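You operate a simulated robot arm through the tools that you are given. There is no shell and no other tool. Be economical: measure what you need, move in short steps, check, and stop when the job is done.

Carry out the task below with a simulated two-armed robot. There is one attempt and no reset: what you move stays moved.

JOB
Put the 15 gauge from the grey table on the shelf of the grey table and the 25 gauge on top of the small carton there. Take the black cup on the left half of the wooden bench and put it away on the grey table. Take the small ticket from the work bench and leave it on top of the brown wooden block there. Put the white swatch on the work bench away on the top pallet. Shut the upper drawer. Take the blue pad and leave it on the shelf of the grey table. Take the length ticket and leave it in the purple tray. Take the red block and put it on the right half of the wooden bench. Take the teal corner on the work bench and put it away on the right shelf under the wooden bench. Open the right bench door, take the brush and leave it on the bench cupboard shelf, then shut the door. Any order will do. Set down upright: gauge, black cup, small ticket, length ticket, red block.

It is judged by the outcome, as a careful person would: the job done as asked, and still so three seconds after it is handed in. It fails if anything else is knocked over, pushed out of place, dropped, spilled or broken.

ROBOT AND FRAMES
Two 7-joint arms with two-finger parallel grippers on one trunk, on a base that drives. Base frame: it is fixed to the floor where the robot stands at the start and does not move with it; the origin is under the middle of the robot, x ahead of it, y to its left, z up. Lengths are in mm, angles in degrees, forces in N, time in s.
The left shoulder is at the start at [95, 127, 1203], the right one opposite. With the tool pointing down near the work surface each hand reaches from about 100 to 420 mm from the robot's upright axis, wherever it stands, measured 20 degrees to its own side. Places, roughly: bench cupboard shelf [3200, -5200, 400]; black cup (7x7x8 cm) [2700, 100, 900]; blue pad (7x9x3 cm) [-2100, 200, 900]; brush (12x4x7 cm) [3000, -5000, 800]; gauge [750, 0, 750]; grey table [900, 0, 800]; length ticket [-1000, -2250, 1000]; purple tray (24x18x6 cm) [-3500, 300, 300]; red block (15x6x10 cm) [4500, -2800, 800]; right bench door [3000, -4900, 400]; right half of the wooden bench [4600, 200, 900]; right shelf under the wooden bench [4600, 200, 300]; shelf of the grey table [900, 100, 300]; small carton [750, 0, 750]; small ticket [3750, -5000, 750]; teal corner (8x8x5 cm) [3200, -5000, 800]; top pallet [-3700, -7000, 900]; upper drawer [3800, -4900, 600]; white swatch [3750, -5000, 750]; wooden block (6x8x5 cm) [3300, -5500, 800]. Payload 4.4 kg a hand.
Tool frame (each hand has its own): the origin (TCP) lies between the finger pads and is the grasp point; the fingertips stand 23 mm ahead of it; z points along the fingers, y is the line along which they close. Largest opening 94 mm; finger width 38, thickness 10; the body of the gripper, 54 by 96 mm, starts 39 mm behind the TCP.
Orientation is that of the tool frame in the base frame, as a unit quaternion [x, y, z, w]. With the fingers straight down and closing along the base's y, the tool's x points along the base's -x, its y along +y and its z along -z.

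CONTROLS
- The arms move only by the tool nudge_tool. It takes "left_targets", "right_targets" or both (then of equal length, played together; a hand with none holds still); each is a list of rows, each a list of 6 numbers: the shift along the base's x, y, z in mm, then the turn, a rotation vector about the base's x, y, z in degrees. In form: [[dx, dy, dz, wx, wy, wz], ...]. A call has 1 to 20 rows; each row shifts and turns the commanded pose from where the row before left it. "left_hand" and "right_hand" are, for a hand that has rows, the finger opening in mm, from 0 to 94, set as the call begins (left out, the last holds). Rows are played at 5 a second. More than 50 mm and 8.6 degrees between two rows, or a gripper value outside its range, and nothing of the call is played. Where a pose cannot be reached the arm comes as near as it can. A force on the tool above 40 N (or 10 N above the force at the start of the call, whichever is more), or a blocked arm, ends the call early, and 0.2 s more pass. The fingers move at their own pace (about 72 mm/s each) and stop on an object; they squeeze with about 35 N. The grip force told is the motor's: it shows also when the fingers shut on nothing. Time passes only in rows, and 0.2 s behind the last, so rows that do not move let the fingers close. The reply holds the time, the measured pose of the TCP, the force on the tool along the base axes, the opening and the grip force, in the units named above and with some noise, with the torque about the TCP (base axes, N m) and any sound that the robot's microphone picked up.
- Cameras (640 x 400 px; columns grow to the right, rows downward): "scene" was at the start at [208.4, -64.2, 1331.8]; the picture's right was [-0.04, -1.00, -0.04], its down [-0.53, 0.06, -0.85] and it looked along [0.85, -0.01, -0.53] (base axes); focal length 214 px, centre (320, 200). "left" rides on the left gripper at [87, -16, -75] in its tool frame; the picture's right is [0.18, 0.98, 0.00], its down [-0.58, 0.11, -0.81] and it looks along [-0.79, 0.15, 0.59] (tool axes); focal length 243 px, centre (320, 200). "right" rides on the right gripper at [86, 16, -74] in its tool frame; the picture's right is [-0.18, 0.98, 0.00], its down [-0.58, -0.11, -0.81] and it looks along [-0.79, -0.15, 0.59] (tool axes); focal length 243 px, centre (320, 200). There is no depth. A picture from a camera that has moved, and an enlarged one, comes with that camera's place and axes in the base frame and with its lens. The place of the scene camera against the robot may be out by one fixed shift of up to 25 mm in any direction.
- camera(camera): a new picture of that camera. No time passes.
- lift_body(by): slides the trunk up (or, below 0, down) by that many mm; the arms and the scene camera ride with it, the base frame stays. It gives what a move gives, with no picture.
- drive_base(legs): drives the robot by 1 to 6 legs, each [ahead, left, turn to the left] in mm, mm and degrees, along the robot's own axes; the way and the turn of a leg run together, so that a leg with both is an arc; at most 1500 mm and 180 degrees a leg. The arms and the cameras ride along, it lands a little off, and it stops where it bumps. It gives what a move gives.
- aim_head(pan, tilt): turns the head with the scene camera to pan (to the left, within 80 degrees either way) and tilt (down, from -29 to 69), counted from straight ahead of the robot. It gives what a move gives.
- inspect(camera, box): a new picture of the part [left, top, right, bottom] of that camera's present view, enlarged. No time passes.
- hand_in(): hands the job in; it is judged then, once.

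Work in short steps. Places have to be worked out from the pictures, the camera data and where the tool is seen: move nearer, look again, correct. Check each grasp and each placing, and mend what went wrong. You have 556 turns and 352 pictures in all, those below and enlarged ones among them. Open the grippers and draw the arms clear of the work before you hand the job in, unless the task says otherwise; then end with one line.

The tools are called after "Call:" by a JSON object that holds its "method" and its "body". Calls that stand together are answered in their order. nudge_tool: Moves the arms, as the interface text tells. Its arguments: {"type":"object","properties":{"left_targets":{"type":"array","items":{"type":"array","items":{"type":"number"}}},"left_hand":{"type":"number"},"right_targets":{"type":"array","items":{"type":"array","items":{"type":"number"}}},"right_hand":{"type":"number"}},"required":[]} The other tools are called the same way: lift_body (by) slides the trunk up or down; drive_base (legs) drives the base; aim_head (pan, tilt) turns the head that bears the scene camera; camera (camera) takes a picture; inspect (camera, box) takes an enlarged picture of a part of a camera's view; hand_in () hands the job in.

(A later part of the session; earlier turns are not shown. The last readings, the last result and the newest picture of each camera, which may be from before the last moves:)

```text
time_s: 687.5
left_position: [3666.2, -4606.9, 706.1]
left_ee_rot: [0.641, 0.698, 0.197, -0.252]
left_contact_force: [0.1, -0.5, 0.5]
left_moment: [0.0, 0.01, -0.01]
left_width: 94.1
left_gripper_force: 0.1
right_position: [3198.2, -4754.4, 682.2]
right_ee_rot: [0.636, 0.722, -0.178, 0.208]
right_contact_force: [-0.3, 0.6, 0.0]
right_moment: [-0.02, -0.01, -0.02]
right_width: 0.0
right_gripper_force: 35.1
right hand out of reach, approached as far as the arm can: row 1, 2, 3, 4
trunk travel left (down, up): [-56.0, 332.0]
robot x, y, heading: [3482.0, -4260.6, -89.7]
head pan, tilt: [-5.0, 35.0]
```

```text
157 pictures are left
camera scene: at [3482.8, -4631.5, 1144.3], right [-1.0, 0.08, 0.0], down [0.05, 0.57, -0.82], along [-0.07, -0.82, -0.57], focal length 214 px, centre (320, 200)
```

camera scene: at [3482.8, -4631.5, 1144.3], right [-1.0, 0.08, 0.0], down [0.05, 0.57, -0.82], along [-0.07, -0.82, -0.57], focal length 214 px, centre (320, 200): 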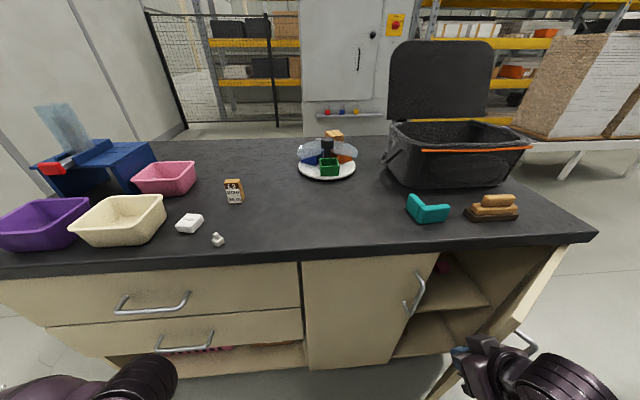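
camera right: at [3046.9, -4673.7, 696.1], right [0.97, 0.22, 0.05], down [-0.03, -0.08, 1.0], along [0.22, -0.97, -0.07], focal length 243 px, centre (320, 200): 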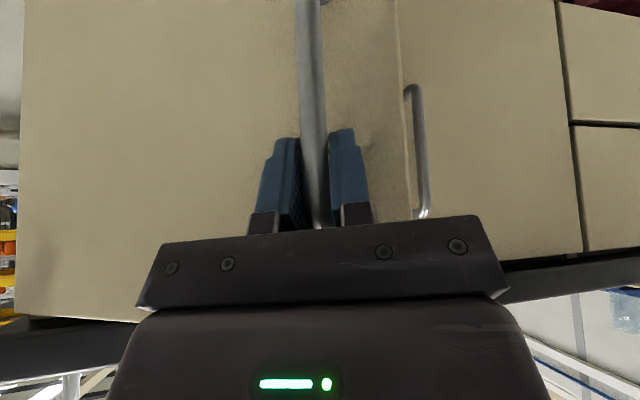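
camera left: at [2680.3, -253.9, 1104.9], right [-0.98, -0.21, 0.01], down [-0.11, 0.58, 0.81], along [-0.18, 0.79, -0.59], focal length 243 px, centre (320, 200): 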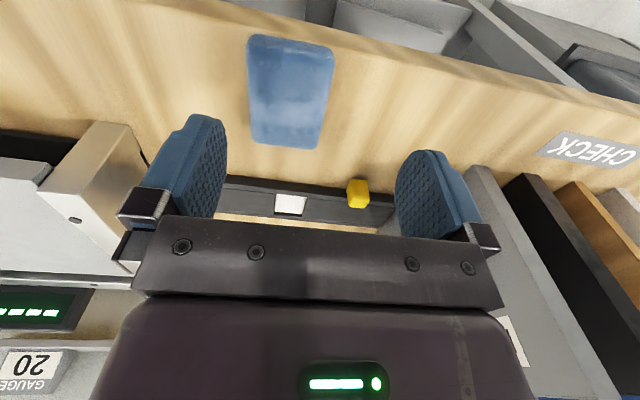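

The hand is left of the door's edge. I reach a further 60 mm forward and up to just below the bench top.

Call:
{"method": "nudge_tool", "body": {"right_targets": [[5, -20, 13, 0, 0, -2], [5, -20, 13, 0, 0, -2], [5, -20, 13, 0, 0, -2]]}}

Call:
{"method": "camera", "body": {"camera": "right"}}

```text
time_s: 688.3
left_position: [3665.3, -4606.5, 707.1]
left_ee_rot: [0.641, 0.698, 0.195, -0.253]
left_contact_force: [0.4, -0.2, 0.2]
left_moment: [0.03, -0.01, 0.02]
left_width: 94.2
left_gripper_force: 0.0
right_position: [3214.1, -4815.3, 723.4]
right_ee_rot: [0.674, 0.687, -0.189, 0.197]
right_contact_force: [0.6, 0.6, 0.0]
right_moment: [0.0, -0.02, -0.02]
right_width: 0.0
right_gripper_force: 34.6
trunk travel left (down, up): [-56.0, 332.0]
robot x, y, heading: [3483.7, -4268.1, -89.5]
head pan, tilt: [-5.0, 35.0]
```

```text
156 pictures are left
camera right: at [3228.2, -4702.6, 740.9], right [0.99, -0.14, 0.1], down [-0.11, -0.07, 0.99], along [-0.13, -0.99, -0.09], focal length 243 px, centre (320, 200)
```

right: 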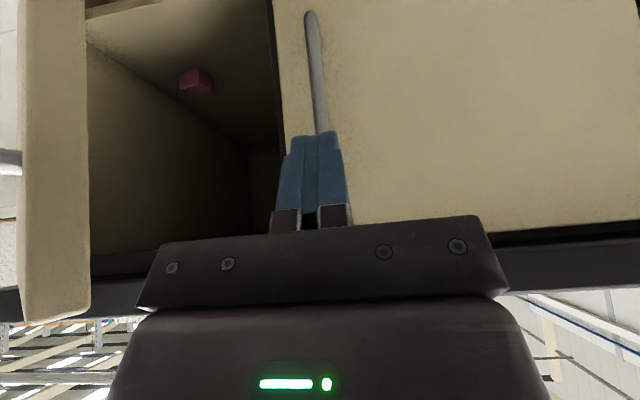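

I now push the door wider by driving right.

Call:
{"method": "drive_base", "body": {"legs": [[0, -230, 0], [0, -100, 0]]}}

Call:
{"method": "camera", "body": {"camera": "scene"}}

```text
time_s: 689.6
left_position: [3617.9, -4607.3, 707.4]
left_ee_rot: [0.641, 0.697, 0.197, -0.253]
left_contact_force: [0.0, -0.2, 1.1]
left_moment: [0.01, 0.01, -0.01]
left_width: 94.0
left_gripper_force: 0.0
right_position: [3171.3, -4813.0, 723.6]
right_ee_rot: [0.671, 0.69, -0.181, 0.201]
right_contact_force: [0.2, -0.5, 0.2]
right_moment: [0.03, -0.01, -0.02]
right_width: 0.0
right_gripper_force: 34.5
trunk travel left (down, up): [-56.0, 332.0]
robot x, y, heading: [3435.5, -4265.1, -89.8]
head pan, tilt: [-5.0, 35.0]
stopped in leg 1: the force on the tool passed its limit at 62 N (the readings are from after the stop); the commanded pose is now the measured one
```

```text
155 pictures are left
camera scene: at [3434.3, -4632.4, 1144.1], right [-1.0, 0.08, 0.0], down [0.04, 0.57, -0.82], along [-0.06, -0.82, -0.57], focal length 214 px, centre (320, 200)
```

scene: 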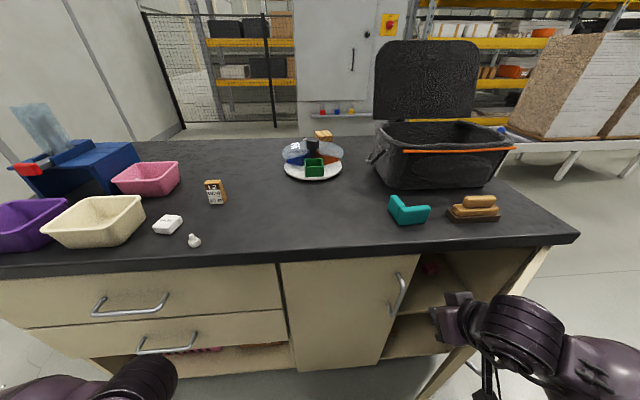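

Something of the wrist met the door. I back off a little, set the hand vertical so that only the fingers reach below the door's top, and push again.

Call:
{"method": "drive_base", "body": {"legs": [[0, 60, 0]]}}

Call:
{"method": "nudge_tool", "body": {"right_targets": [[8, 0, 4, 7, 0, 0], [8, 0, 4, 7, 0, 0], [8, 0, 4, 7, 0, 0], [8, 0, 0, 5, 0, 0]]}}

Call:
{"method": "drive_base", "body": {"legs": [[0, -150, 0]]}}

Call:
{"method": "camera", "body": {"camera": "scene"}}

```text
time_s: 690.8
left_position: [3675.7, -4606.1, 707.2]
left_ee_rot: [0.64, 0.698, 0.196, -0.253]
left_contact_force: [-0.9, 0.4, 0.4]
left_moment: [0.01, -0.03, 0.03]
left_width: 94.0
left_gripper_force: 0.1
right_position: [3228.9, -4814.2, 723.6]
right_ee_rot: [0.671, 0.69, -0.182, 0.201]
right_contact_force: [-0.1, 0.1, 0.7]
right_moment: [0.02, 0.02, 0.02]
right_width: 0.3
right_gripper_force: 34.5
trunk travel left (down, up): [-56.0, 332.0]
robot x, y, heading: [3492.7, -4257.2, -89.6]
head pan, tilt: [-5.0, 35.0]
```

```text
time_s: 691.8
left_position: [3675.9, -4605.8, 706.8]
left_ee_rot: [0.641, 0.698, 0.196, -0.252]
left_contact_force: [-0.5, -0.6, 0.1]
left_moment: [0.06, 0.03, 0.03]
left_width: 93.7
left_gripper_force: 0.0
right_position: [3260.9, -4813.4, 735.1]
right_ee_rot: [0.7, 0.712, -0.022, 0.044]
right_contact_force: [-0.1, -0.3, -0.3]
right_moment: [0.02, -0.01, 0.02]
right_width: 0.0
right_gripper_force: 34.8
trunk travel left (down, up): [-56.0, 332.0]
robot x, y, heading: [3491.1, -4259.1, -89.4]
head pan, tilt: [-5.0, 35.0]
```

```text
time_s: 693.8
left_position: [3524.4, -4607.4, 705.6]
left_ee_rot: [0.64, 0.698, 0.197, -0.253]
left_contact_force: [-0.8, -0.4, -1.1]
left_moment: [-0.02, -0.01, 0.01]
left_width: 94.2
left_gripper_force: 0.1
right_position: [3109.8, -4815.3, 736.3]
right_ee_rot: [0.699, 0.713, -0.022, 0.046]
right_contact_force: [0.2, -0.4, -0.8]
right_moment: [-0.01, -0.02, -0.02]
right_width: 0.0
right_gripper_force: 35.3
trunk travel left (down, up): [-56.0, 332.0]
robot x, y, heading: [3340.4, -4267.2, -89.5]
head pan, tilt: [-5.0, 35.0]
```

```text
154 pictures are left
camera scene: at [3340.9, -4633.1, 1144.2], right [-1.0, 0.08, 0.0], down [0.04, 0.57, -0.82], along [-0.06, -0.82, -0.57], focal length 214 px, centre (320, 200)
```

scene: 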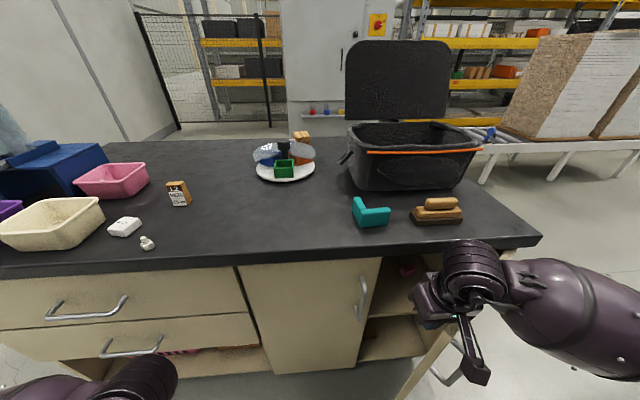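

The vertical hand has passed behind the door's edge freely. I keep driving right to push the door open.

Call:
{"method": "drive_base", "body": {"legs": [[0, -180, 0]]}}

Call:
{"method": "drive_base", "body": {"legs": [[0, -150, 0]]}}

Call:
{"method": "camera", "body": {"camera": "scene"}}

```text
time_s: 696.0
left_position: [3343.9, -4610.2, 707.1]
left_ee_rot: [0.64, 0.698, 0.196, -0.253]
left_contact_force: [0.3, 0.6, -0.1]
left_moment: [0.01, 0.0, 0.0]
left_width: 94.0
left_gripper_force: 0.0
right_position: [2930.0, -4816.3, 735.2]
right_ee_rot: [0.699, 0.714, -0.023, 0.045]
right_contact_force: [0.5, -0.5, 0.0]
right_moment: [0.01, 0.04, -0.03]
right_width: 0.0
right_gripper_force: 35.2
trunk travel left (down, up): [-56.0, 332.0]
robot x, y, heading: [3161.7, -4264.5, -89.5]
head pan, tilt: [-5.0, 35.0]
```

```text
time_s: 697.5
left_position: [3252.3, -4610.3, 706.7]
left_ee_rot: [0.64, 0.699, 0.196, -0.253]
left_contact_force: [0.0, 0.1, -1.0]
left_moment: [0.0, -0.02, -0.01]
left_width: 94.0
left_gripper_force: 0.0
right_position: [2842.4, -4817.4, 735.2]
right_ee_rot: [0.695, 0.717, -0.018, 0.053]
right_contact_force: [1.8, -0.8, -0.1]
right_moment: [-0.01, 0.06, 0.02]
right_width: 0.0
right_gripper_force: 35.0
trunk travel left (down, up): [-56.0, 332.0]
robot x, y, heading: [3064.9, -4269.5, -89.7]
head pan, tilt: [-5.0, 35.0]
stopped in leg 1: the force on the tool passed its limit at 70 N (the readings are from after the stop); the commanded pose is now the measured one
```

```text
153 pictures are left
camera scene: at [3069.2, -4635.7, 1144.2], right [-1.0, 0.08, 0.0], down [0.04, 0.57, -0.82], along [-0.06, -0.82, -0.57], focal length 214 px, centre (320, 200)
```

scene: 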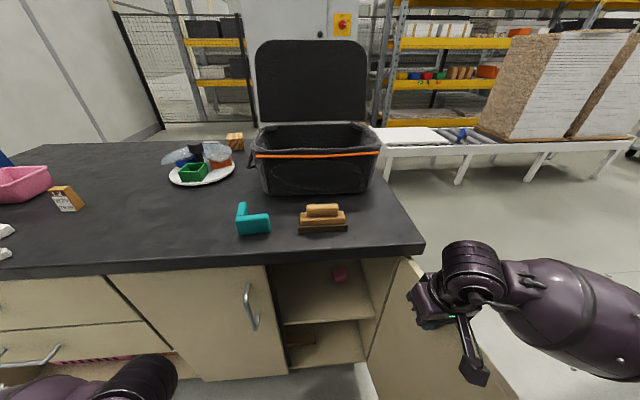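

The door is open to about 107°. For putting the brush in, the left arm would suit better, so I test whether it works with a longer reach in this free space.

Call:
{"method": "nudge_tool", "body": {"left_targets": [[0, -25, 0, -5, 0, 0], [0, -25, 0, -5, 0, 0], [0, -25, 0, -5, 0, 0], [0, -25, 0, -5, 0, 0], [0, -25, 0, -5, 0, 0], [0, -25, 0, -5, 0, 0], [0, -25, 0, -5, 0, 0]]}}

Call:
{"method": "nudge_tool", "body": {"left_targets": [[0, -10, -25, 0, 0, 0], [0, -10, -25, 0, 0, 0], [0, 0, -25, 0, 0, 0], [0, 0, -25, 0, 0, 0]]}}

```text
time_s: 699.1
left_position: [3252.5, -4784.6, 705.6]
left_ee_rot: [0.686, 0.726, -0.024, -0.049]
left_contact_force: [-0.3, -0.1, 0.7]
left_moment: [0.01, 0.0, -0.01]
left_width: 94.0
left_gripper_force: 0.0
right_position: [2842.0, -4817.8, 736.2]
right_ee_rot: [0.695, 0.717, -0.019, 0.051]
right_contact_force: [2.7, 0.6, -0.9]
right_moment: [-0.02, 0.07, 0.03]
right_width: 0.1
right_gripper_force: 35.4
trunk travel left (down, up): [-56.0, 332.0]
robot x, y, heading: [3071.1, -4268.4, -89.4]
head pan, tilt: [-5.0, 35.0]
```

```text
time_s: 700.1
left_position: [3253.1, -4805.1, 605.5]
left_ee_rot: [0.685, 0.726, -0.024, -0.049]
left_contact_force: [0.2, 0.1, 0.1]
left_moment: [0.0, 0.03, 0.0]
left_width: 93.9
left_gripper_force: 0.0
right_position: [2841.0, -4818.0, 736.3]
right_ee_rot: [0.696, 0.716, -0.019, 0.052]
right_contact_force: [3.8, -0.3, -1.2]
right_moment: [0.01, 0.14, 0.04]
right_width: 0.0
right_gripper_force: 35.1
trunk travel left (down, up): [-56.0, 332.0]
robot x, y, heading: [3068.6, -4266.7, -89.5]
head pan, tilt: [-5.0, 35.0]
```

The left arm works with a long reach. Before deciding how to grip the brush, I look at it closely.

Call:
{"method": "inspect", "body": {"camera": "scene", "box": [220, 180, 420, 380]}}

```text
2.00 times, centred on (320, 280) of scene
camera zoom: at [3069.4, -4635.8, 1144.1], right [-1.0, 0.08, 0.0], down [0.04, 0.57, -0.82], along [-0.06, -0.82, -0.57], focal length 429 px, centre (320, 40)
```

zoom: 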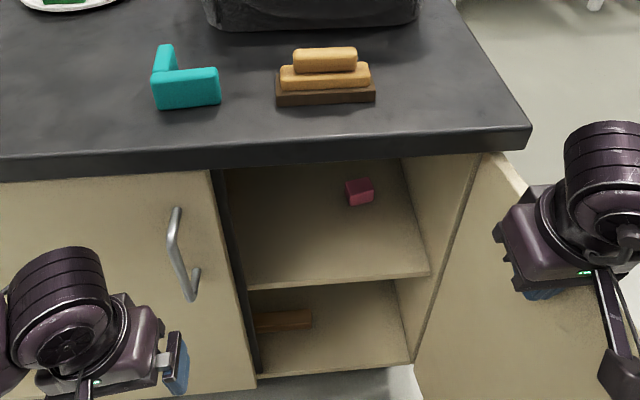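

The brush's top handle is only about 77 mm long, so it can be gripped lengthwise. I test how far the left hand can cross to the right with a 30° tilt.

Call:
{"method": "nudge_tool", "body": {"left_targets": [[-40, -8, 0, -4, 0, 0], [-40, -8, 0, -4, 0, 0], [-40, -8, 0, -4, 0, 0], [-40, -8, 0, -4, 0, 0], [-40, -8, 0, -4, 0, 0], [-40, -8, 0, -4, 0, 0], [-40, 0, 0, -4, 0, 0]]}}

Call:
{"method": "camera", "body": {"camera": "scene"}}

```text
time_s: 701.7
left_position: [2972.9, -4851.4, 606.6]
left_ee_rot: [0.678, 0.697, -0.199, 0.119]
left_contact_force: [0.2, -1.0, -0.2]
left_moment: [-0.01, -0.02, -0.02]
left_width: 94.2
left_gripper_force: 0.0
right_position: [2842.7, -4818.4, 735.8]
right_ee_rot: [0.695, 0.717, -0.018, 0.052]
right_contact_force: [0.5, 0.0, -0.1]
right_moment: [-0.04, -0.01, 0.03]
right_width: 0.2
right_gripper_force: 34.8
trunk travel left (down, up): [-56.0, 332.0]
robot x, y, heading: [3066.7, -4265.1, -89.4]
head pan, tilt: [-5.0, 35.0]
```

```text
151 pictures are left
camera scene: at [3069.7, -4635.8, 1144.2], right [-1.0, 0.08, 0.0], down [0.04, 0.57, -0.82], along [-0.06, -0.82, -0.57], focal length 214 px, centre (320, 200)
```

scene: 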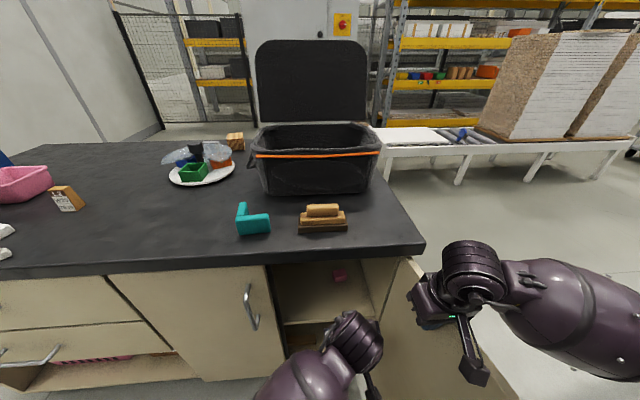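

Crossing works well: the forearm now comes from the robot's side. I raise the trunk, lift both hands, and shift left to pick the brush with the left hand.

Call:
{"method": "lift_body", "body": {"by": 140}}

Call:
{"method": "nudge_tool", "body": {"left_targets": [[0, 0, 38, 0, 0, 0], [0, 0, 38, 0, 0, 0], [0, 0, 38, 0, 0, 0], [0, 0, 38, 0, 0, 0], [0, 0, 30, 0, 0, 0]], "right_targets": [[-20, 5, 30, 0, 0, 0], [-20, 5, 30, 0, 0, 0], [-20, 5, 30, 0, 0, 0], [-20, 5, 30, 0, 0, 0], [-20, 5, 30, 0, 0, 0]]}}

Call:
{"method": "drive_base", "body": {"legs": [[0, 95, 0], [80, 0, 0]]}}

Call:
{"method": "camera", "body": {"camera": "left"}}

Call:
{"method": "camera", "body": {"camera": "scene"}}

```text
time_s: 703.0
left_position: [3059.4, -4901.7, 735.1]
left_ee_rot: [0.62, 0.748, -0.186, 0.147]
left_contact_force: [-0.7, -0.3, -1.1]
left_moment: [0.03, -0.04, -0.02]
left_width: 94.0
left_gripper_force: 0.0
right_position: [2842.4, -4818.1, 873.0]
right_ee_rot: [0.695, 0.716, -0.027, 0.059]
right_contact_force: [0.5, -0.9, -1.1]
right_moment: [-0.01, 0.01, -0.02]
right_width: 0.0
right_gripper_force: 35.6
trunk travel left (down, up): [-183.0, 205.0]
robot x, y, heading: [3067.8, -4269.4, -89.3]
head pan, tilt: [-5.0, 35.0]
stopped: the arm was blocked; the commanded pose is now the measured one
```

```text
time_s: 703.6
left_position: [3077.5, -4895.9, 779.9]
left_ee_rot: [0.626, 0.749, -0.158, 0.151]
left_contact_force: [-16.8, 17.4, -11.3]
left_moment: [0.35, -0.66, -1.33]
left_width: 94.1
left_gripper_force: 0.7
right_position: [2801.5, -4807.2, 925.9]
right_ee_rot: [0.695, 0.716, -0.025, 0.059]
right_contact_force: [0.5, -0.2, -0.5]
right_moment: [0.01, 0.04, 0.02]
right_width: 0.1
right_gripper_force: 35.1
trunk travel left (down, up): [-183.0, 205.0]
robot x, y, heading: [3068.6, -4269.2, -89.7]
head pan, tilt: [-5.0, 35.0]
stopped in row 3 (left hand): the force on the tool passed its limit at 52 N (the readings are from after the stop); the commanded pose is now the measured one
```

```text
time_s: 704.7
left_position: [3119.6, -4894.2, 781.3]
left_ee_rot: [0.624, 0.75, -0.159, 0.154]
left_contact_force: [2.6, 6.5, 2.2]
left_moment: [-0.08, 0.05, -0.27]
left_width: 92.0
left_gripper_force: 0.0
right_position: [2841.6, -4807.4, 927.4]
right_ee_rot: [0.695, 0.716, -0.026, 0.06]
right_contact_force: [-0.5, 0.4, 0.5]
right_moment: [0.01, 0.0, -0.04]
right_width: 0.0
right_gripper_force: 34.9
trunk travel left (down, up): [-183.0, 205.0]
robot x, y, heading: [3109.4, -4261.9, -89.3]
head pan, tilt: [-5.0, 35.0]
stopped in leg 1: the force on the tool passed its limit at 48 N (the readings are from after the stop); the commanded pose is now the measured one
```

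```text
150 pictures are left
camera left: at [3086.5, -4790.5, 812.3], right [0.94, 0.33, -0.12], down [0.18, -0.15, 0.97], along [0.3, -0.93, -0.2], focal length 243 px, centre (320, 200)
```

left: 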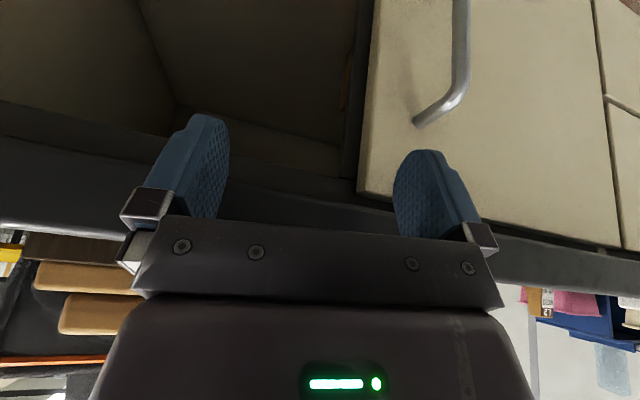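

```text
149 pictures are left
camera scene: at [3106.4, -4508.7, 1299.7], right [-1.0, 0.08, 0.0], down [0.05, 0.57, -0.82], along [-0.06, -0.82, -0.57], focal length 214 px, centre (320, 200)
```

scene: 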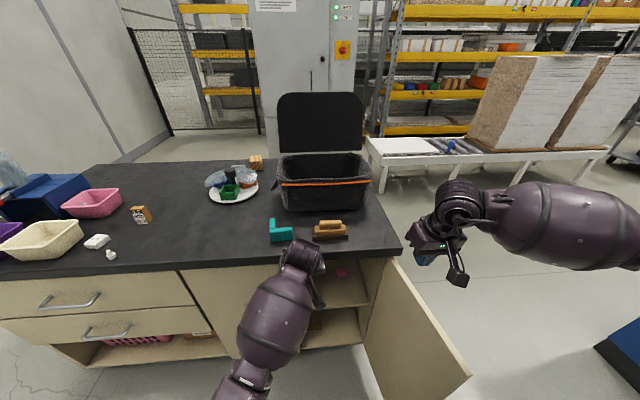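

The left hand is against the bench's edge. I back off straight away.

Call:
{"method": "drive_base", "body": {"legs": [[-140, 0, 0]]}}

Call:
{"method": "nudge_tool", "body": {"left_targets": [[0, 0, 35, 0, 0, -5], [0, 0, 35, 0, 0, -5], [0, -10, 35, 0, 0, 0], [0, -10, 35, 0, 0, 0]]}}

Call:
{"method": "camera", "body": {"camera": "left"}}

```text
time_s: 706.1
left_position: [3119.8, -4757.5, 781.0]
left_ee_rot: [0.624, 0.75, -0.159, 0.152]
left_contact_force: [0.0, 0.0, -0.1]
left_moment: [0.04, -0.01, 0.01]
left_width: 94.2
left_gripper_force: 0.0
right_position: [2841.2, -4670.0, 925.7]
right_ee_rot: [0.695, 0.716, -0.025, 0.059]
right_contact_force: [-0.3, 0.3, -0.7]
right_moment: [0.02, 0.0, -0.01]
right_width: 0.2
right_gripper_force: 34.6
trunk travel left (down, up): [-183.0, 205.0]
robot x, y, heading: [3106.3, -4126.6, -89.5]
head pan, tilt: [-5.0, 35.0]
```

```text
time_s: 707.1
left_position: [3119.8, -4776.7, 923.9]
left_ee_rot: [0.687, 0.693, -0.172, 0.137]
left_contact_force: [0.3, 0.6, 0.5]
left_moment: [-0.01, -0.04, -0.03]
left_width: 94.0
left_gripper_force: 0.0
right_position: [2841.7, -4669.5, 927.6]
right_ee_rot: [0.695, 0.716, -0.027, 0.059]
right_contact_force: [-1.4, 0.1, 0.4]
right_moment: [0.02, -0.01, 0.0]
right_width: 0.1
right_gripper_force: 35.5
trunk travel left (down, up): [-183.0, 205.0]
robot x, y, heading: [3106.4, -4129.4, -89.5]
head pan, tilt: [-5.0, 35.0]
```

```text
148 pictures are left
camera left: at [3104.9, -4667.6, 954.9], right [0.98, 0.16, -0.13], down [0.16, -0.18, 0.97], along [0.14, -0.97, -0.2], focal length 243 px, centre (320, 200)
```

left: 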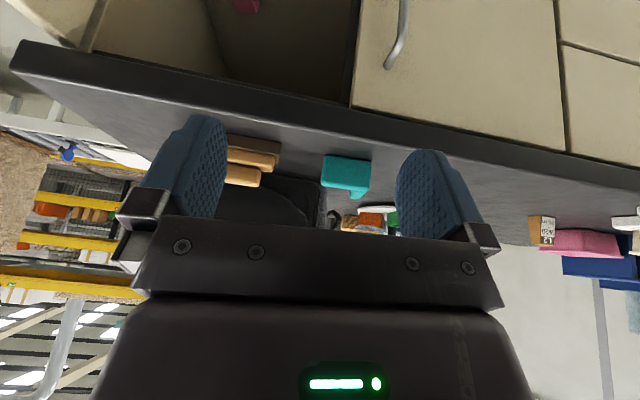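

The orientation is fine (25° tilt). I move the left hand across toward the brush's x and drive forward.

Call:
{"method": "nudge_tool", "body": {"left_targets": [[-32, 0, 0, 0, 0, 0], [-32, 0, 0, 0, 0, 0], [-32, 0, 0, 0, 0, 0], [-32, 0, 0, 0, 0, 0]]}}

Call:
{"method": "drive_base", "body": {"legs": [[0, 45, 0], [180, 0, 0]]}}

Call:
{"method": "camera", "body": {"camera": "left"}}

Call:
{"method": "camera", "body": {"camera": "scene"}}

```text
time_s: 708.0
left_position: [3093.9, -4815.8, 896.6]
left_ee_rot: [0.659, 0.713, -0.127, 0.202]
left_contact_force: [0.4, 0.5, 0.8]
left_moment: [0.01, 0.0, 0.02]
left_width: 94.1
left_gripper_force: 0.0
right_position: [2840.2, -4669.7, 925.3]
right_ee_rot: [0.694, 0.717, -0.026, 0.058]
right_contact_force: [0.2, 0.4, -0.9]
right_moment: [0.01, -0.01, -0.01]
right_width: 0.0
right_gripper_force: 34.6
trunk travel left (down, up): [-183.0, 205.0]
robot x, y, heading: [3103.4, -4128.0, -89.2]
head pan, tilt: [-5.0, 35.0]
stopped in row 4 (left hand): the arm was blocked; the commanded pose is now the measured one
```

```text
time_s: 710.2
left_position: [3139.3, -4992.3, 895.8]
left_ee_rot: [0.66, 0.712, -0.127, 0.202]
left_contact_force: [-1.1, -0.9, -0.1]
left_moment: [0.01, 0.03, 0.01]
left_width: 94.4
left_gripper_force: 0.1
right_position: [2887.0, -4847.1, 926.3]
right_ee_rot: [0.696, 0.716, -0.025, 0.058]
right_contact_force: [0.2, -0.7, -0.6]
right_moment: [0.0, -0.01, 0.0]
right_width: 0.0
right_gripper_force: 34.8
trunk travel left (down, up): [-183.0, 205.0]
robot x, y, heading: [3154.6, -4305.6, -89.5]
head pan, tilt: [-5.0, 35.0]
```

```text
147 pictures are left
camera left: at [3110.1, -4884.8, 921.0], right [0.97, 0.26, 0.0], down [0.04, -0.15, 0.99], along [0.26, -0.95, -0.15], focal length 243 px, centre (320, 200)
```

left: 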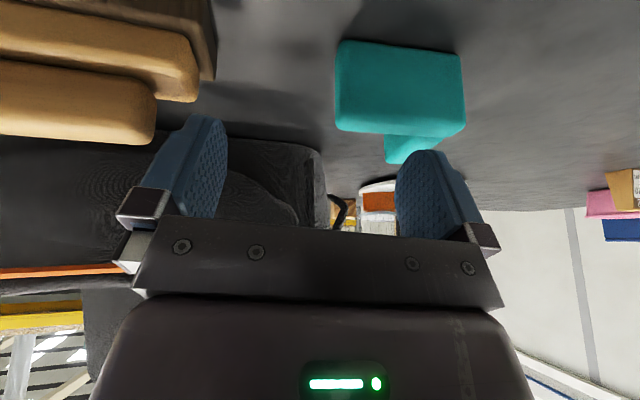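

```text
146 pictures are left
camera scene: at [3152.3, -4549.6, 1299.1], right [-1.0, 0.08, 0.0], down [0.05, 0.57, -0.82], along [-0.06, -0.82, -0.57], focal length 214 px, centre (320, 200)
```

scene: 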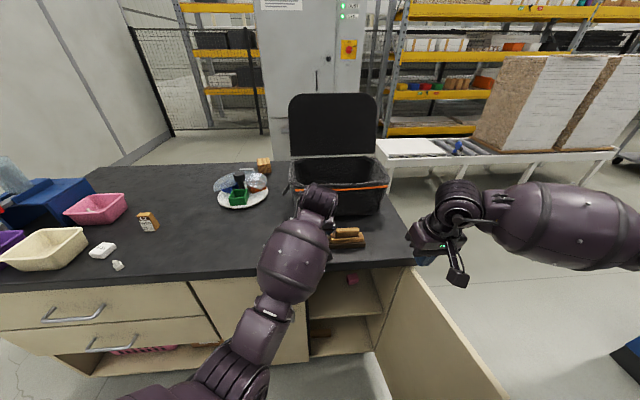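

The left arm cannot cross further at this height. So the right hand will pick the brush and set it further left for the left hand. I retract the left hand and prepare the right.

Call:
{"method": "nudge_tool", "body": {"left_targets": [[15, 38, 15, 0, 0, 0], [15, 38, 15, 0, 0, 0], [15, 38, 15, 0, 0, 0], [15, 30, 15, 0, 0, 0]], "right_targets": [[10, -5, 0, -6, 0, 0], [10, -5, 0, -6, 0, 0], [10, -5, 0, -6, 0, 0], [0, 0, 0, 0, 0, 0]], "right_hand": 94}}

Call:
{"method": "drive_base", "body": {"legs": [[0, 115, 0], [80, 0, 0]]}}

Call:
{"method": "camera", "body": {"camera": "right"}}

Call:
{"method": "camera", "body": {"camera": "scene"}}

```text
time_s: 711.3
left_position: [3276.2, -4873.6, 946.6]
left_ee_rot: [0.629, 0.723, -0.077, 0.275]
left_contact_force: [0.8, -0.3, -0.4]
left_moment: [0.01, 0.02, 0.02]
left_width: 93.8
left_gripper_force: 0.0
right_position: [2917.3, -4861.1, 926.4]
right_ee_rot: [0.678, 0.702, -0.138, 0.167]
right_contact_force: [0.2, -1.6, -0.2]
right_moment: [0.01, 0.03, -0.01]
right_width: 93.9
right_gripper_force: 0.0
trunk travel left (down, up): [-183.0, 205.0]
robot x, y, heading: [3152.9, -4306.0, -89.7]
head pan, tilt: [-5.0, 35.0]
stopped in row 4 (left hand): the arm was blocked; the commanded pose is now the measured one
```

```text
time_s: 713.6
left_position: [3390.5, -4951.5, 946.9]
left_ee_rot: [0.63, 0.722, -0.078, 0.275]
left_contact_force: [-0.2, 0.0, -0.3]
left_moment: [-0.02, 0.03, -0.01]
left_width: 93.9
left_gripper_force: 0.1
right_position: [3034.1, -4939.8, 924.5]
right_ee_rot: [0.678, 0.703, -0.137, 0.167]
right_contact_force: [-0.7, 0.9, -0.4]
right_moment: [0.01, -0.01, -0.01]
right_width: 94.1
right_gripper_force: 0.0
trunk travel left (down, up): [-183.0, 205.0]
robot x, y, heading: [3267.6, -4382.6, -89.5]
head pan, tilt: [-5.0, 35.0]
```

```text
145 pictures are left
camera right: at [3043.5, -4829.6, 956.2], right [0.99, -0.12, 0.11], down [-0.13, -0.19, 0.97], along [-0.1, -0.97, -0.21], focal length 243 px, centre (320, 200)
```

right: 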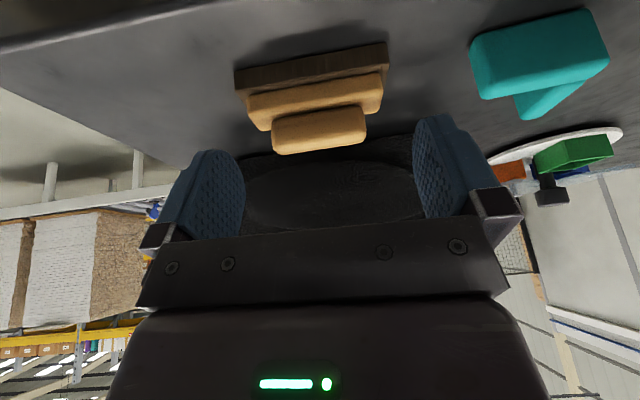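

```text
144 pictures are left
camera scene: at [3267.9, -4628.2, 1299.0], right [-1.0, 0.08, 0.0], down [0.04, 0.57, -0.82], along [-0.06, -0.82, -0.57], focal length 214 px, centre (320, 200)
```

scene: 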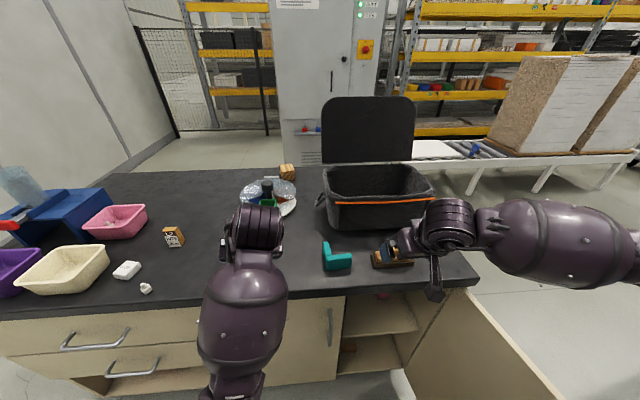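

The brush's handle centre is near [3031, −5010, 860]. I move over it and lower so the fingertips straddle the handle's ends.

Call:
{"method": "drive_base", "body": {"legs": [[50, 0, 0]]}}

Call:
{"method": "nudge_tool", "body": {"right_targets": [[-3, -10, -14, 0, 0, 0], [0, -10, -14, 0, 0, 0]]}}

Call:
{"method": "camera", "body": {"camera": "right"}}

```text
time_s: 714.5
left_position: [3391.3, -5001.9, 945.9]
left_ee_rot: [0.629, 0.723, -0.076, 0.275]
left_contact_force: [-0.7, -0.3, 0.6]
left_moment: [0.03, 0.0, -0.01]
left_width: 93.8
left_gripper_force: 0.0
right_position: [3033.5, -4989.9, 925.6]
right_ee_rot: [0.677, 0.704, -0.137, 0.167]
right_contact_force: [0.6, -0.3, -0.1]
right_moment: [-0.01, -0.02, 0.02]
right_width: 93.7
right_gripper_force: 0.0
trunk travel left (down, up): [-183.0, 205.0]
robot x, y, heading: [3266.5, -4436.4, -89.2]
head pan, tilt: [-5.0, 35.0]
```

```text
time_s: 715.1
left_position: [3392.2, -5000.7, 946.1]
left_ee_rot: [0.629, 0.723, -0.076, 0.275]
left_contact_force: [0.1, 0.5, 0.6]
left_moment: [-0.03, -0.01, 0.0]
left_width: 94.2
left_gripper_force: 0.0
right_position: [3030.9, -5009.1, 897.1]
right_ee_rot: [0.678, 0.703, -0.138, 0.166]
right_contact_force: [0.1, -0.5, -0.1]
right_moment: [0.03, -0.01, 0.03]
right_width: 93.9
right_gripper_force: 0.0
trunk travel left (down, up): [-183.0, 205.0]
robot x, y, heading: [3267.8, -4434.0, -89.2]
head pan, tilt: [-5.0, 35.0]
```

```text
143 pictures are left
camera right: at [3041.6, -4899.4, 928.7], right [0.99, -0.12, 0.11], down [-0.13, -0.19, 0.97], along [-0.1, -0.97, -0.21], focal length 243 px, centre (320, 200)
```

right: 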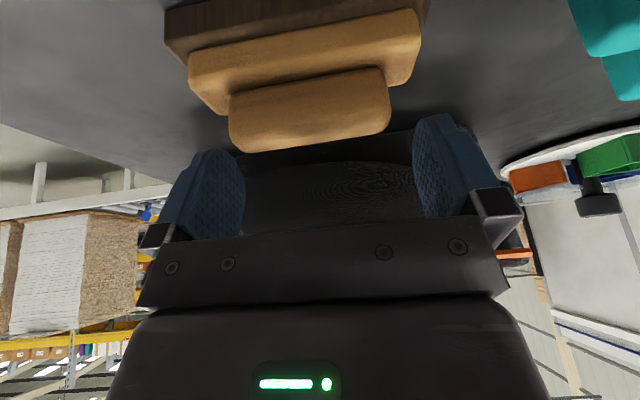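

I correct 9 mm in x and 6 mm in y, then lower in small steps.

Call:
{"method": "nudge_tool", "body": {"right_targets": [[-9, 6, 0, 0, 0, 0], [0, 0, -10, 0, 0, 0]]}}

Call:
{"method": "camera", "body": {"camera": "right"}}

```text
time_s: 715.7
left_position: [3391.6, -5001.2, 946.1]
left_ee_rot: [0.628, 0.724, -0.077, 0.276]
left_contact_force: [-0.8, 0.1, 0.9]
left_moment: [0.0, 0.03, 0.01]
left_width: 94.1
left_gripper_force: 0.1
right_position: [3022.6, -5004.6, 887.1]
right_ee_rot: [0.677, 0.703, -0.139, 0.167]
right_contact_force: [-0.9, 0.5, -0.4]
right_moment: [0.04, -0.01, 0.01]
right_width: 93.8
right_gripper_force: 0.1
trunk travel left (down, up): [-183.0, 205.0]
robot x, y, heading: [3269.1, -4430.6, -89.5]
head pan, tilt: [-5.0, 35.0]
```

```text
142 pictures are left
camera right: at [3032.8, -4893.4, 918.3], right [0.99, -0.12, 0.11], down [-0.13, -0.19, 0.97], along [-0.1, -0.97, -0.21], focal length 243 px, centre (320, 200)
```

right: 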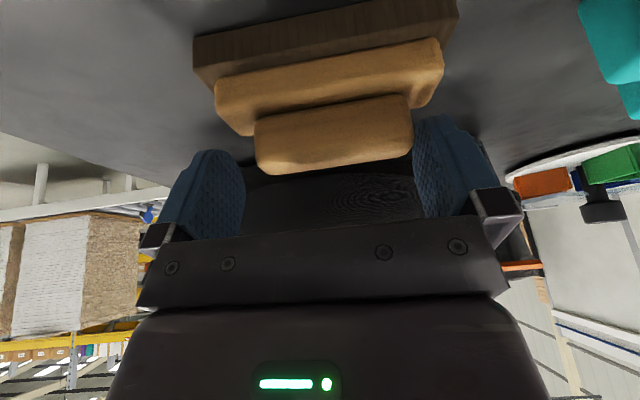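

Well centred. I lower 10 mm and close on the handle's ends.

Call:
{"method": "nudge_tool", "body": {"right_targets": [[2, 0, -5, 0, 0, 0], [0, 0, -5, 0, 0, 0]]}}

Call:
{"method": "nudge_tool", "body": {"right_targets": [[0, 0, 0, 0, 0, 0], [0, 0, 0, 0, 0, 0]], "right_hand": 60}}

Call:
{"method": "nudge_tool", "body": {"right_targets": [[0, 0, 10, 0, 0, 0], [0, 0, 20, 0, 0, 0], [0, 0, 30, 0, 0, 0]]}}

Call:
{"method": "camera", "body": {"camera": "right"}}

```text
time_s: 716.3
left_position: [3392.2, -5000.2, 949.7]
left_ee_rot: [0.629, 0.723, -0.079, 0.276]
left_contact_force: [0.0, 0.6, -0.2]
left_moment: [-0.01, 0.0, 0.0]
left_width: 94.0
left_gripper_force: 0.0
right_position: [3024.5, -5004.6, 883.4]
right_ee_rot: [0.677, 0.702, -0.141, 0.172]
right_contact_force: [-3.2, 1.2, 26.5]
right_moment: [0.26, -1.2, 0.02]
right_width: 93.0
right_gripper_force: 0.1
trunk travel left (down, up): [-183.0, 205.0]
robot x, y, heading: [3267.0, -4433.2, -89.6]
head pan, tilt: [-5.0, 35.0]
```

```text
time_s: 717.0
left_position: [3393.2, -5000.3, 945.8]
left_ee_rot: [0.629, 0.722, -0.077, 0.275]
left_contact_force: [-1.1, -0.1, -0.1]
left_moment: [-0.03, -0.03, -0.05]
left_width: 94.0
left_gripper_force: 0.1
right_position: [3024.8, -5005.3, 882.4]
right_ee_rot: [0.676, 0.702, -0.141, 0.174]
right_contact_force: [-1.6, 3.5, 21.1]
right_moment: [0.66, -1.18, 0.38]
right_width: 85.4
right_gripper_force: 35.0
trunk travel left (down, up): [-183.0, 205.0]
robot x, y, heading: [3267.9, -4430.2, -89.4]
head pan, tilt: [-5.0, 35.0]
stopped in row 2 (right hand): the force on the tool passed its limit at 40 N (the readings are from after the stop); the commanded pose is now the measured one
```

```text
time_s: 717.8
left_position: [3392.7, -5001.3, 948.0]
left_ee_rot: [0.629, 0.723, -0.078, 0.276]
left_contact_force: [-0.7, 0.1, 0.0]
left_moment: [0.0, 0.02, -0.02]
left_width: 94.0
left_gripper_force: 0.1
right_position: [3025.4, -5006.0, 939.4]
right_ee_rot: [0.677, 0.702, -0.139, 0.172]
right_contact_force: [-0.2, 0.4, -1.1]
right_moment: [0.02, 0.02, 0.02]
right_width: 85.6
right_gripper_force: 35.1
trunk travel left (down, up): [-183.0, 205.0]
robot x, y, heading: [3270.8, -4437.2, -89.6]
head pan, tilt: [-5.0, 35.0]
```

```text
141 pictures are left
camera right: at [3035.6, -4895.9, 969.9], right [0.99, -0.12, 0.11], down [-0.13, -0.19, 0.97], along [-0.1, -0.97, -0.2], focal length 243 px, centre (320, 200)
```

right: 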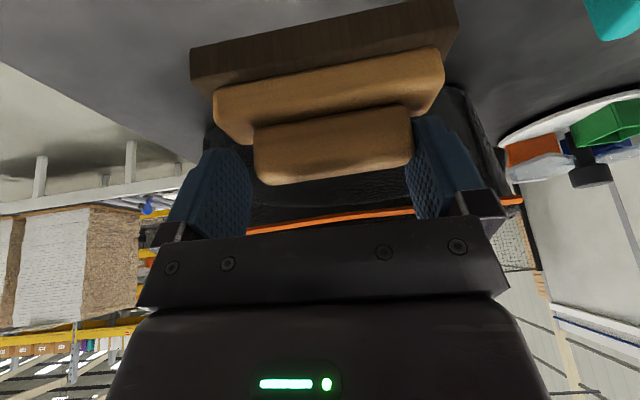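

The brush is lifted. I raise it, move left over the teal corner, and set it down at about x 3330.

Call:
{"method": "nudge_tool", "body": {"right_targets": [[0, 0, 20, 0, 0, 0], [0, 0, 20, 0, 0, 0]]}}

Call:
{"method": "drive_base", "body": {"legs": [[0, 308, 0]]}}

Call:
{"method": "camera", "body": {"camera": "right"}}

Call:
{"method": "camera", "body": {"camera": "scene"}}

```text
time_s: 718.4
left_position: [3393.0, -5000.9, 946.2]
left_ee_rot: [0.629, 0.723, -0.077, 0.275]
left_contact_force: [0.0, 0.7, -0.5]
left_moment: [-0.04, -0.01, 0.0]
left_width: 94.0
left_gripper_force: 0.1
right_position: [3024.0, -5007.7, 979.4]
right_ee_rot: [0.676, 0.703, -0.14, 0.171]
right_contact_force: [-0.2, 0.0, 0.0]
right_moment: [0.0, 0.01, 0.03]
right_width: 85.7
right_gripper_force: 35.6
trunk travel left (down, up): [-183.0, 205.0]
robot x, y, heading: [3269.6, -4432.1, -89.5]
head pan, tilt: [-5.0, 35.0]
```

```text
time_s: 721.7
left_position: [3703.6, -4995.7, 946.5]
left_ee_rot: [0.627, 0.725, -0.076, 0.276]
left_contact_force: [0.7, 0.4, 0.1]
left_moment: [0.03, -0.02, -0.02]
left_width: 93.8
left_gripper_force: 0.1
right_position: [3336.5, -5004.3, 980.1]
right_ee_rot: [0.675, 0.704, -0.139, 0.171]
right_contact_force: [-0.2, 0.2, -1.1]
right_moment: [-0.01, 0.03, 0.04]
right_width: 85.4
right_gripper_force: 34.8
trunk travel left (down, up): [-183.0, 205.0]
robot x, y, heading: [3579.5, -4430.7, -89.2]
head pan, tilt: [-5.0, 35.0]
```

```text
140 pictures are left
camera right: at [3346.7, -4893.3, 1009.9], right [0.99, -0.12, 0.11], down [-0.13, -0.19, 0.97], along [-0.09, -0.98, -0.2], focal length 243 px, centre (320, 200)
```

right: 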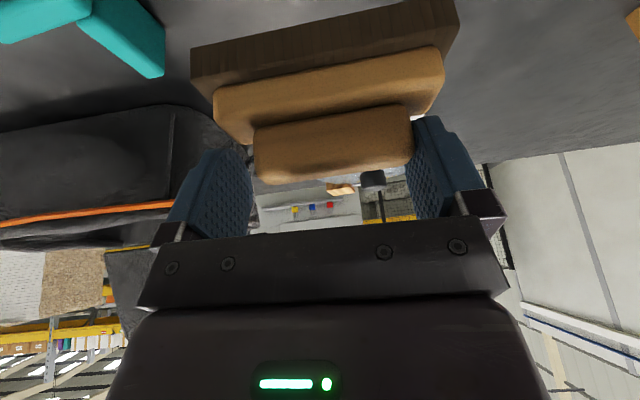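

```text
139 pictures are left
camera scene: at [3578.8, -4672.7, 1299.2], right [-1.0, 0.07, 0.0], down [0.04, 0.57, -0.82], along [-0.06, -0.82, -0.57], focal length 214 px, centre (320, 200)
```

scene: 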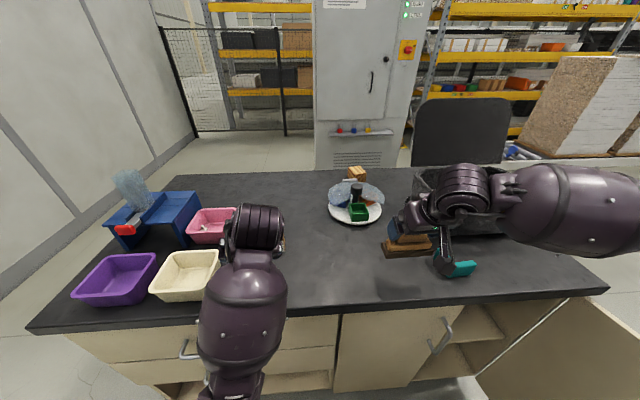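

The spot is clear. I lower the brush to contact and release it.

Call:
{"method": "nudge_tool", "body": {"right_targets": [[0, 0, -28, 0, 0, 0], [0, 0, -28, 0, 0, 0], [0, 0, -22, 0, 0, 0], [0, 0, -8, 0, 0, 0], [0, 0, -4, 0, 0, 0], [0, 0, -4, 0, 0, 0], [0, 0, -4, 0, 0, 0], [0, 0, -4, 0, 0, 0]]}}

Call:
{"method": "nudge_tool", "body": {"right_targets": [[0, 0, 0, 0, 0, 0], [0, 0, 0, 0, 0, 0]], "right_hand": 94}}

Call:
{"method": "nudge_tool", "body": {"right_targets": [[0, 0, 15, 0, 0, 0], [0, 0, 30, 0, 0, 0], [0, 20, 35, 0, 0, 0]]}}

Call:
{"method": "camera", "body": {"camera": "right"}}

```text
time_s: 723.5
left_position: [3704.7, -4994.3, 949.9]
left_ee_rot: [0.625, 0.725, -0.078, 0.278]
left_contact_force: [0.6, 0.1, -0.2]
left_moment: [-0.03, 0.03, 0.0]
left_width: 93.9
left_gripper_force: 0.1
right_position: [3336.2, -5004.7, 883.5]
right_ee_rot: [0.674, 0.704, -0.142, 0.174]
right_contact_force: [-5.6, 2.9, 27.5]
right_moment: [0.91, -0.25, 0.15]
right_width: 85.3
right_gripper_force: 34.7
trunk travel left (down, up): [-183.0, 205.0]
robot x, y, heading: [3576.8, -4429.3, -89.3]
head pan, tilt: [-5.0, 35.0]
```

```text
time_s: 724.3
left_position: [3705.8, -4996.0, 946.1]
left_ee_rot: [0.627, 0.725, -0.076, 0.276]
left_contact_force: [-0.9, 0.1, 0.5]
left_moment: [0.0, -0.01, 0.03]
left_width: 93.9
left_gripper_force: 0.1
right_position: [3337.4, -5006.3, 882.4]
right_ee_rot: [0.674, 0.703, -0.142, 0.176]
right_contact_force: [-3.2, 4.0, 20.8]
right_moment: [0.27, -0.89, 0.39]
right_width: 93.3
right_gripper_force: 0.1
trunk travel left (down, up): [-183.0, 205.0]
robot x, y, heading: [3576.7, -4430.6, -89.2]
head pan, tilt: [-5.0, 35.0]
stopped in row 2 (right hand): the force on the tool passed its limit at 41 N (the readings are from after the stop); the commanded pose is now the measured one
```

```text
time_s: 725.1
left_position: [3705.5, -4995.2, 948.5]
left_ee_rot: [0.626, 0.725, -0.077, 0.276]
left_contact_force: [-0.2, -0.2, 0.3]
left_moment: [0.03, -0.01, 0.01]
left_width: 94.3
left_gripper_force: 0.0
right_position: [3335.8, -4985.6, 959.7]
right_ee_rot: [0.675, 0.703, -0.142, 0.174]
right_contact_force: [-0.2, 0.1, 0.7]
right_moment: [0.0, 0.0, 0.0]
right_width: 94.1
right_gripper_force: 0.0
trunk travel left (down, up): [-183.0, 205.0]
robot x, y, heading: [3579.9, -4431.7, -89.0]
head pan, tilt: [-5.0, 35.0]
```

```text
138 pictures are left
camera right: at [3344.9, -4874.9, 989.0], right [0.99, -0.12, 0.12], down [-0.14, -0.18, 0.97], along [-0.09, -0.98, -0.19], focal length 243 px, centre (320, 200)
```

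right: 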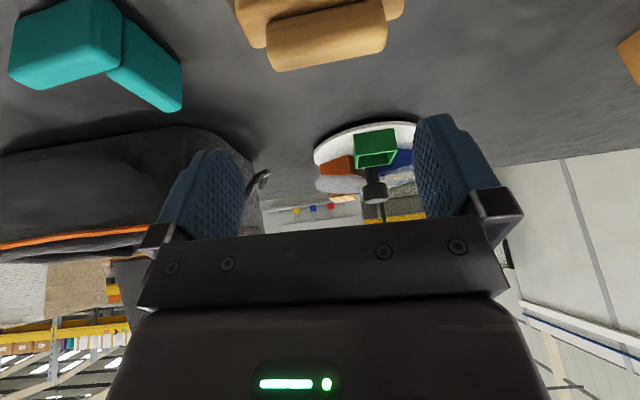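

The brush is set down. I square up the left hand's orientation (25° tilt) and move right so it comes over the brush.

Call:
{"method": "nudge_tool", "body": {"left_targets": [[0, 0, 5, 1.4, 4.7, -3.8], [0, 0, 5, 1.4, 4.7, -3.8], [0, 0, 0, 1.4, 4.7, -3.8]], "right_targets": [[0, 10, 20, 0, 0, 0], [0, 10, 20, 0, 0, 0], [0, 10, 20, 0, 0, 0]]}}

Call:
{"method": "drive_base", "body": {"legs": [[0, -368, 0]]}}

Call:
{"method": "camera", "body": {"camera": "left"}}

Call:
{"method": "camera", "body": {"camera": "scene"}}

```text
time_s: 725.9
left_position: [3768.3, -5004.7, 951.3]
left_ee_rot: [0.679, 0.692, -0.091, 0.229]
left_contact_force: [-0.2, -0.3, 0.2]
left_moment: [0.04, -0.04, -0.01]
left_width: 94.0
left_gripper_force: 0.1
right_position: [3336.0, -4957.1, 1016.1]
right_ee_rot: [0.674, 0.704, -0.141, 0.174]
right_contact_force: [-0.6, -0.3, 0.7]
right_moment: [0.01, -0.02, -0.01]
right_width: 94.1
right_gripper_force: 0.0
trunk travel left (down, up): [-183.0, 205.0]
robot x, y, heading: [3580.3, -4431.4, -89.0]
head pan, tilt: [-5.0, 35.0]
stopped in row 3 (left hand): the arm was blocked; the commanded pose is now the measured one
```

```text
time_s: 729.7
left_position: [3401.5, -5012.0, 950.3]
left_ee_rot: [0.68, 0.691, -0.092, 0.228]
left_contact_force: [-0.9, 0.3, 0.6]
left_moment: [-0.01, 0.01, 0.01]
left_width: 93.9
left_gripper_force: 0.1
right_position: [2969.0, -4962.2, 1016.9]
right_ee_rot: [0.675, 0.703, -0.142, 0.174]
right_contact_force: [-0.8, -0.8, 0.1]
right_moment: [0.02, 0.0, 0.0]
right_width: 93.7
right_gripper_force: 0.0
trunk travel left (down, up): [-183.0, 205.0]
robot x, y, heading: [3213.6, -4434.6, -88.9]
head pan, tilt: [-5.0, 35.0]
```

```text
137 pictures are left
camera left: at [3373.3, -4903.7, 974.9], right [0.97, 0.22, 0.1], down [-0.06, -0.16, 0.98], along [0.24, -0.96, -0.14], focal length 243 px, centre (320, 200)
```

left: 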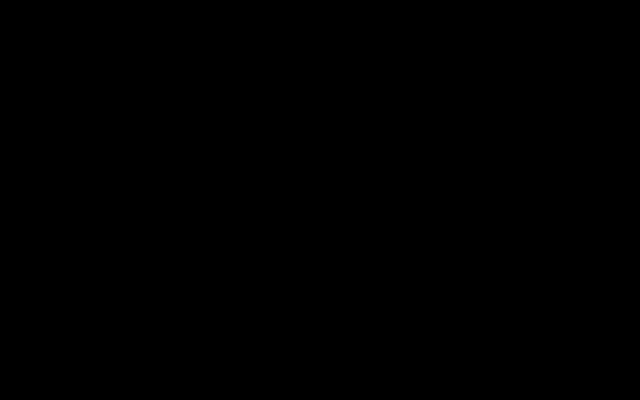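

```text
136 pictures are left
camera scene: at [3211.9, -4678.8, 1299.2], right [-1.0, 0.07, 0.0], down [0.04, 0.57, -0.82], along [-0.06, -0.82, -0.57], focal length 214 px, centre (320, 200)
```

scene: 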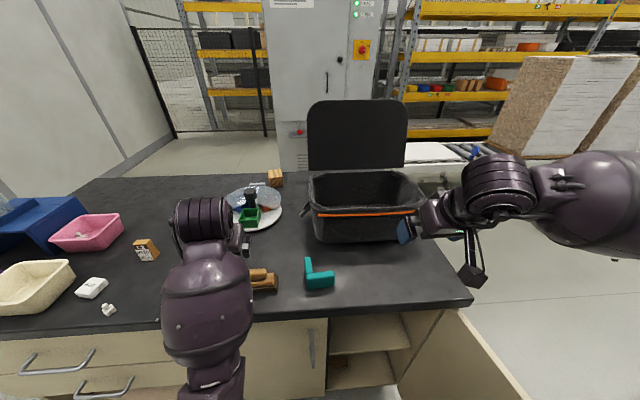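

The left camera is covered by its own forearm in this posture. I back off and bring the left arm out to its regular posture with forearm to the left.

Call:
{"method": "drive_base", "body": {"legs": [[-150, 0, 0]]}}

Call:
{"method": "nudge_tool", "body": {"left_targets": [[35, 0, 0, 0, 3, 0], [35, 0, 0, 0, 3, 0], [35, -10, 0, 0, 3, 0], [35, -10, 0, 0, 2, 0], [35, -10, 0, 0, 0, 0], [20, -10, 0, 0, 0, 0]]}}

Call:
{"method": "camera", "body": {"camera": "left"}}

Call:
{"method": "camera", "body": {"camera": "scene"}}

```text
time_s: 731.1
left_position: [3399.5, -4861.9, 952.0]
left_ee_rot: [0.679, 0.691, -0.093, 0.23]
left_contact_force: [0.1, 0.6, 1.0]
left_moment: [0.0, 0.02, 0.01]
left_width: 94.3
left_gripper_force: 0.1
right_position: [2966.8, -4813.2, 1017.4]
right_ee_rot: [0.674, 0.704, -0.142, 0.174]
right_contact_force: [0.3, 0.1, 1.1]
right_moment: [0.0, 0.02, 0.01]
right_width: 94.0
right_gripper_force: 0.1
trunk travel left (down, up): [-183.0, 205.0]
robot x, y, heading: [3208.7, -4288.3, -89.2]
head pan, tilt: [-5.0, 35.0]
```

```text
time_s: 732.0
left_position: [3482.6, -4866.1, 929.4]
left_ee_rot: [0.733, 0.646, -0.089, 0.194]
left_contact_force: [-0.2, 0.4, -0.2]
left_moment: [-0.01, 0.0, 0.0]
left_width: 94.1
left_gripper_force: 0.1
right_position: [2966.7, -4813.3, 1016.6]
right_ee_rot: [0.674, 0.703, -0.141, 0.175]
right_contact_force: [-0.2, -0.1, -0.3]
right_moment: [-0.01, 0.05, 0.0]
right_width: 94.1
right_gripper_force: 0.1
trunk travel left (down, up): [-183.0, 205.0]
robot x, y, heading: [3211.5, -4283.5, -89.3]
head pan, tilt: [-5.0, 35.0]
stopped in row 4 (left hand): the arm was blocked; the commanded pose is now the measured one
```

```text
135 pictures are left
camera left: at [3469.4, -4755.9, 961.4], right [0.99, 0.08, 0.1], down [-0.08, -0.22, 0.97], along [0.1, -0.97, -0.21], focal length 243 px, centre (320, 200)
```

left: 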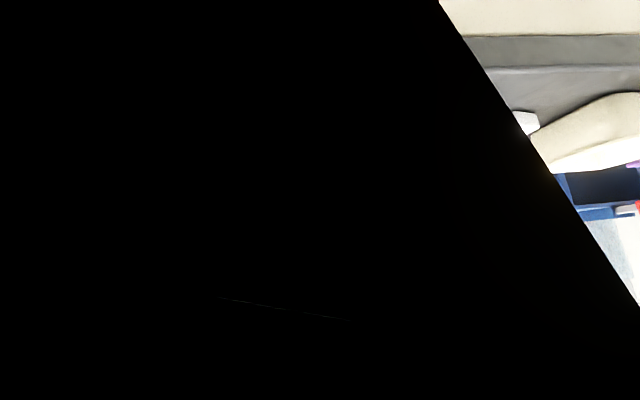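

```text
134 pictures are left
camera scene: at [3210.4, -4529.4, 1299.2], right [-1.0, 0.07, 0.0], down [0.04, 0.57, -0.82], along [-0.06, -0.82, -0.57], focal length 214 px, centre (320, 200)
```

scene: 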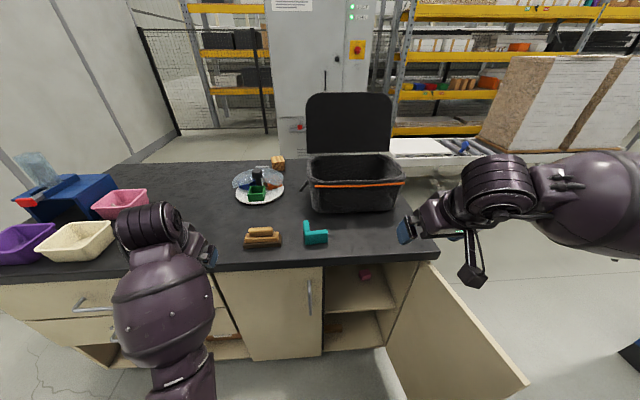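

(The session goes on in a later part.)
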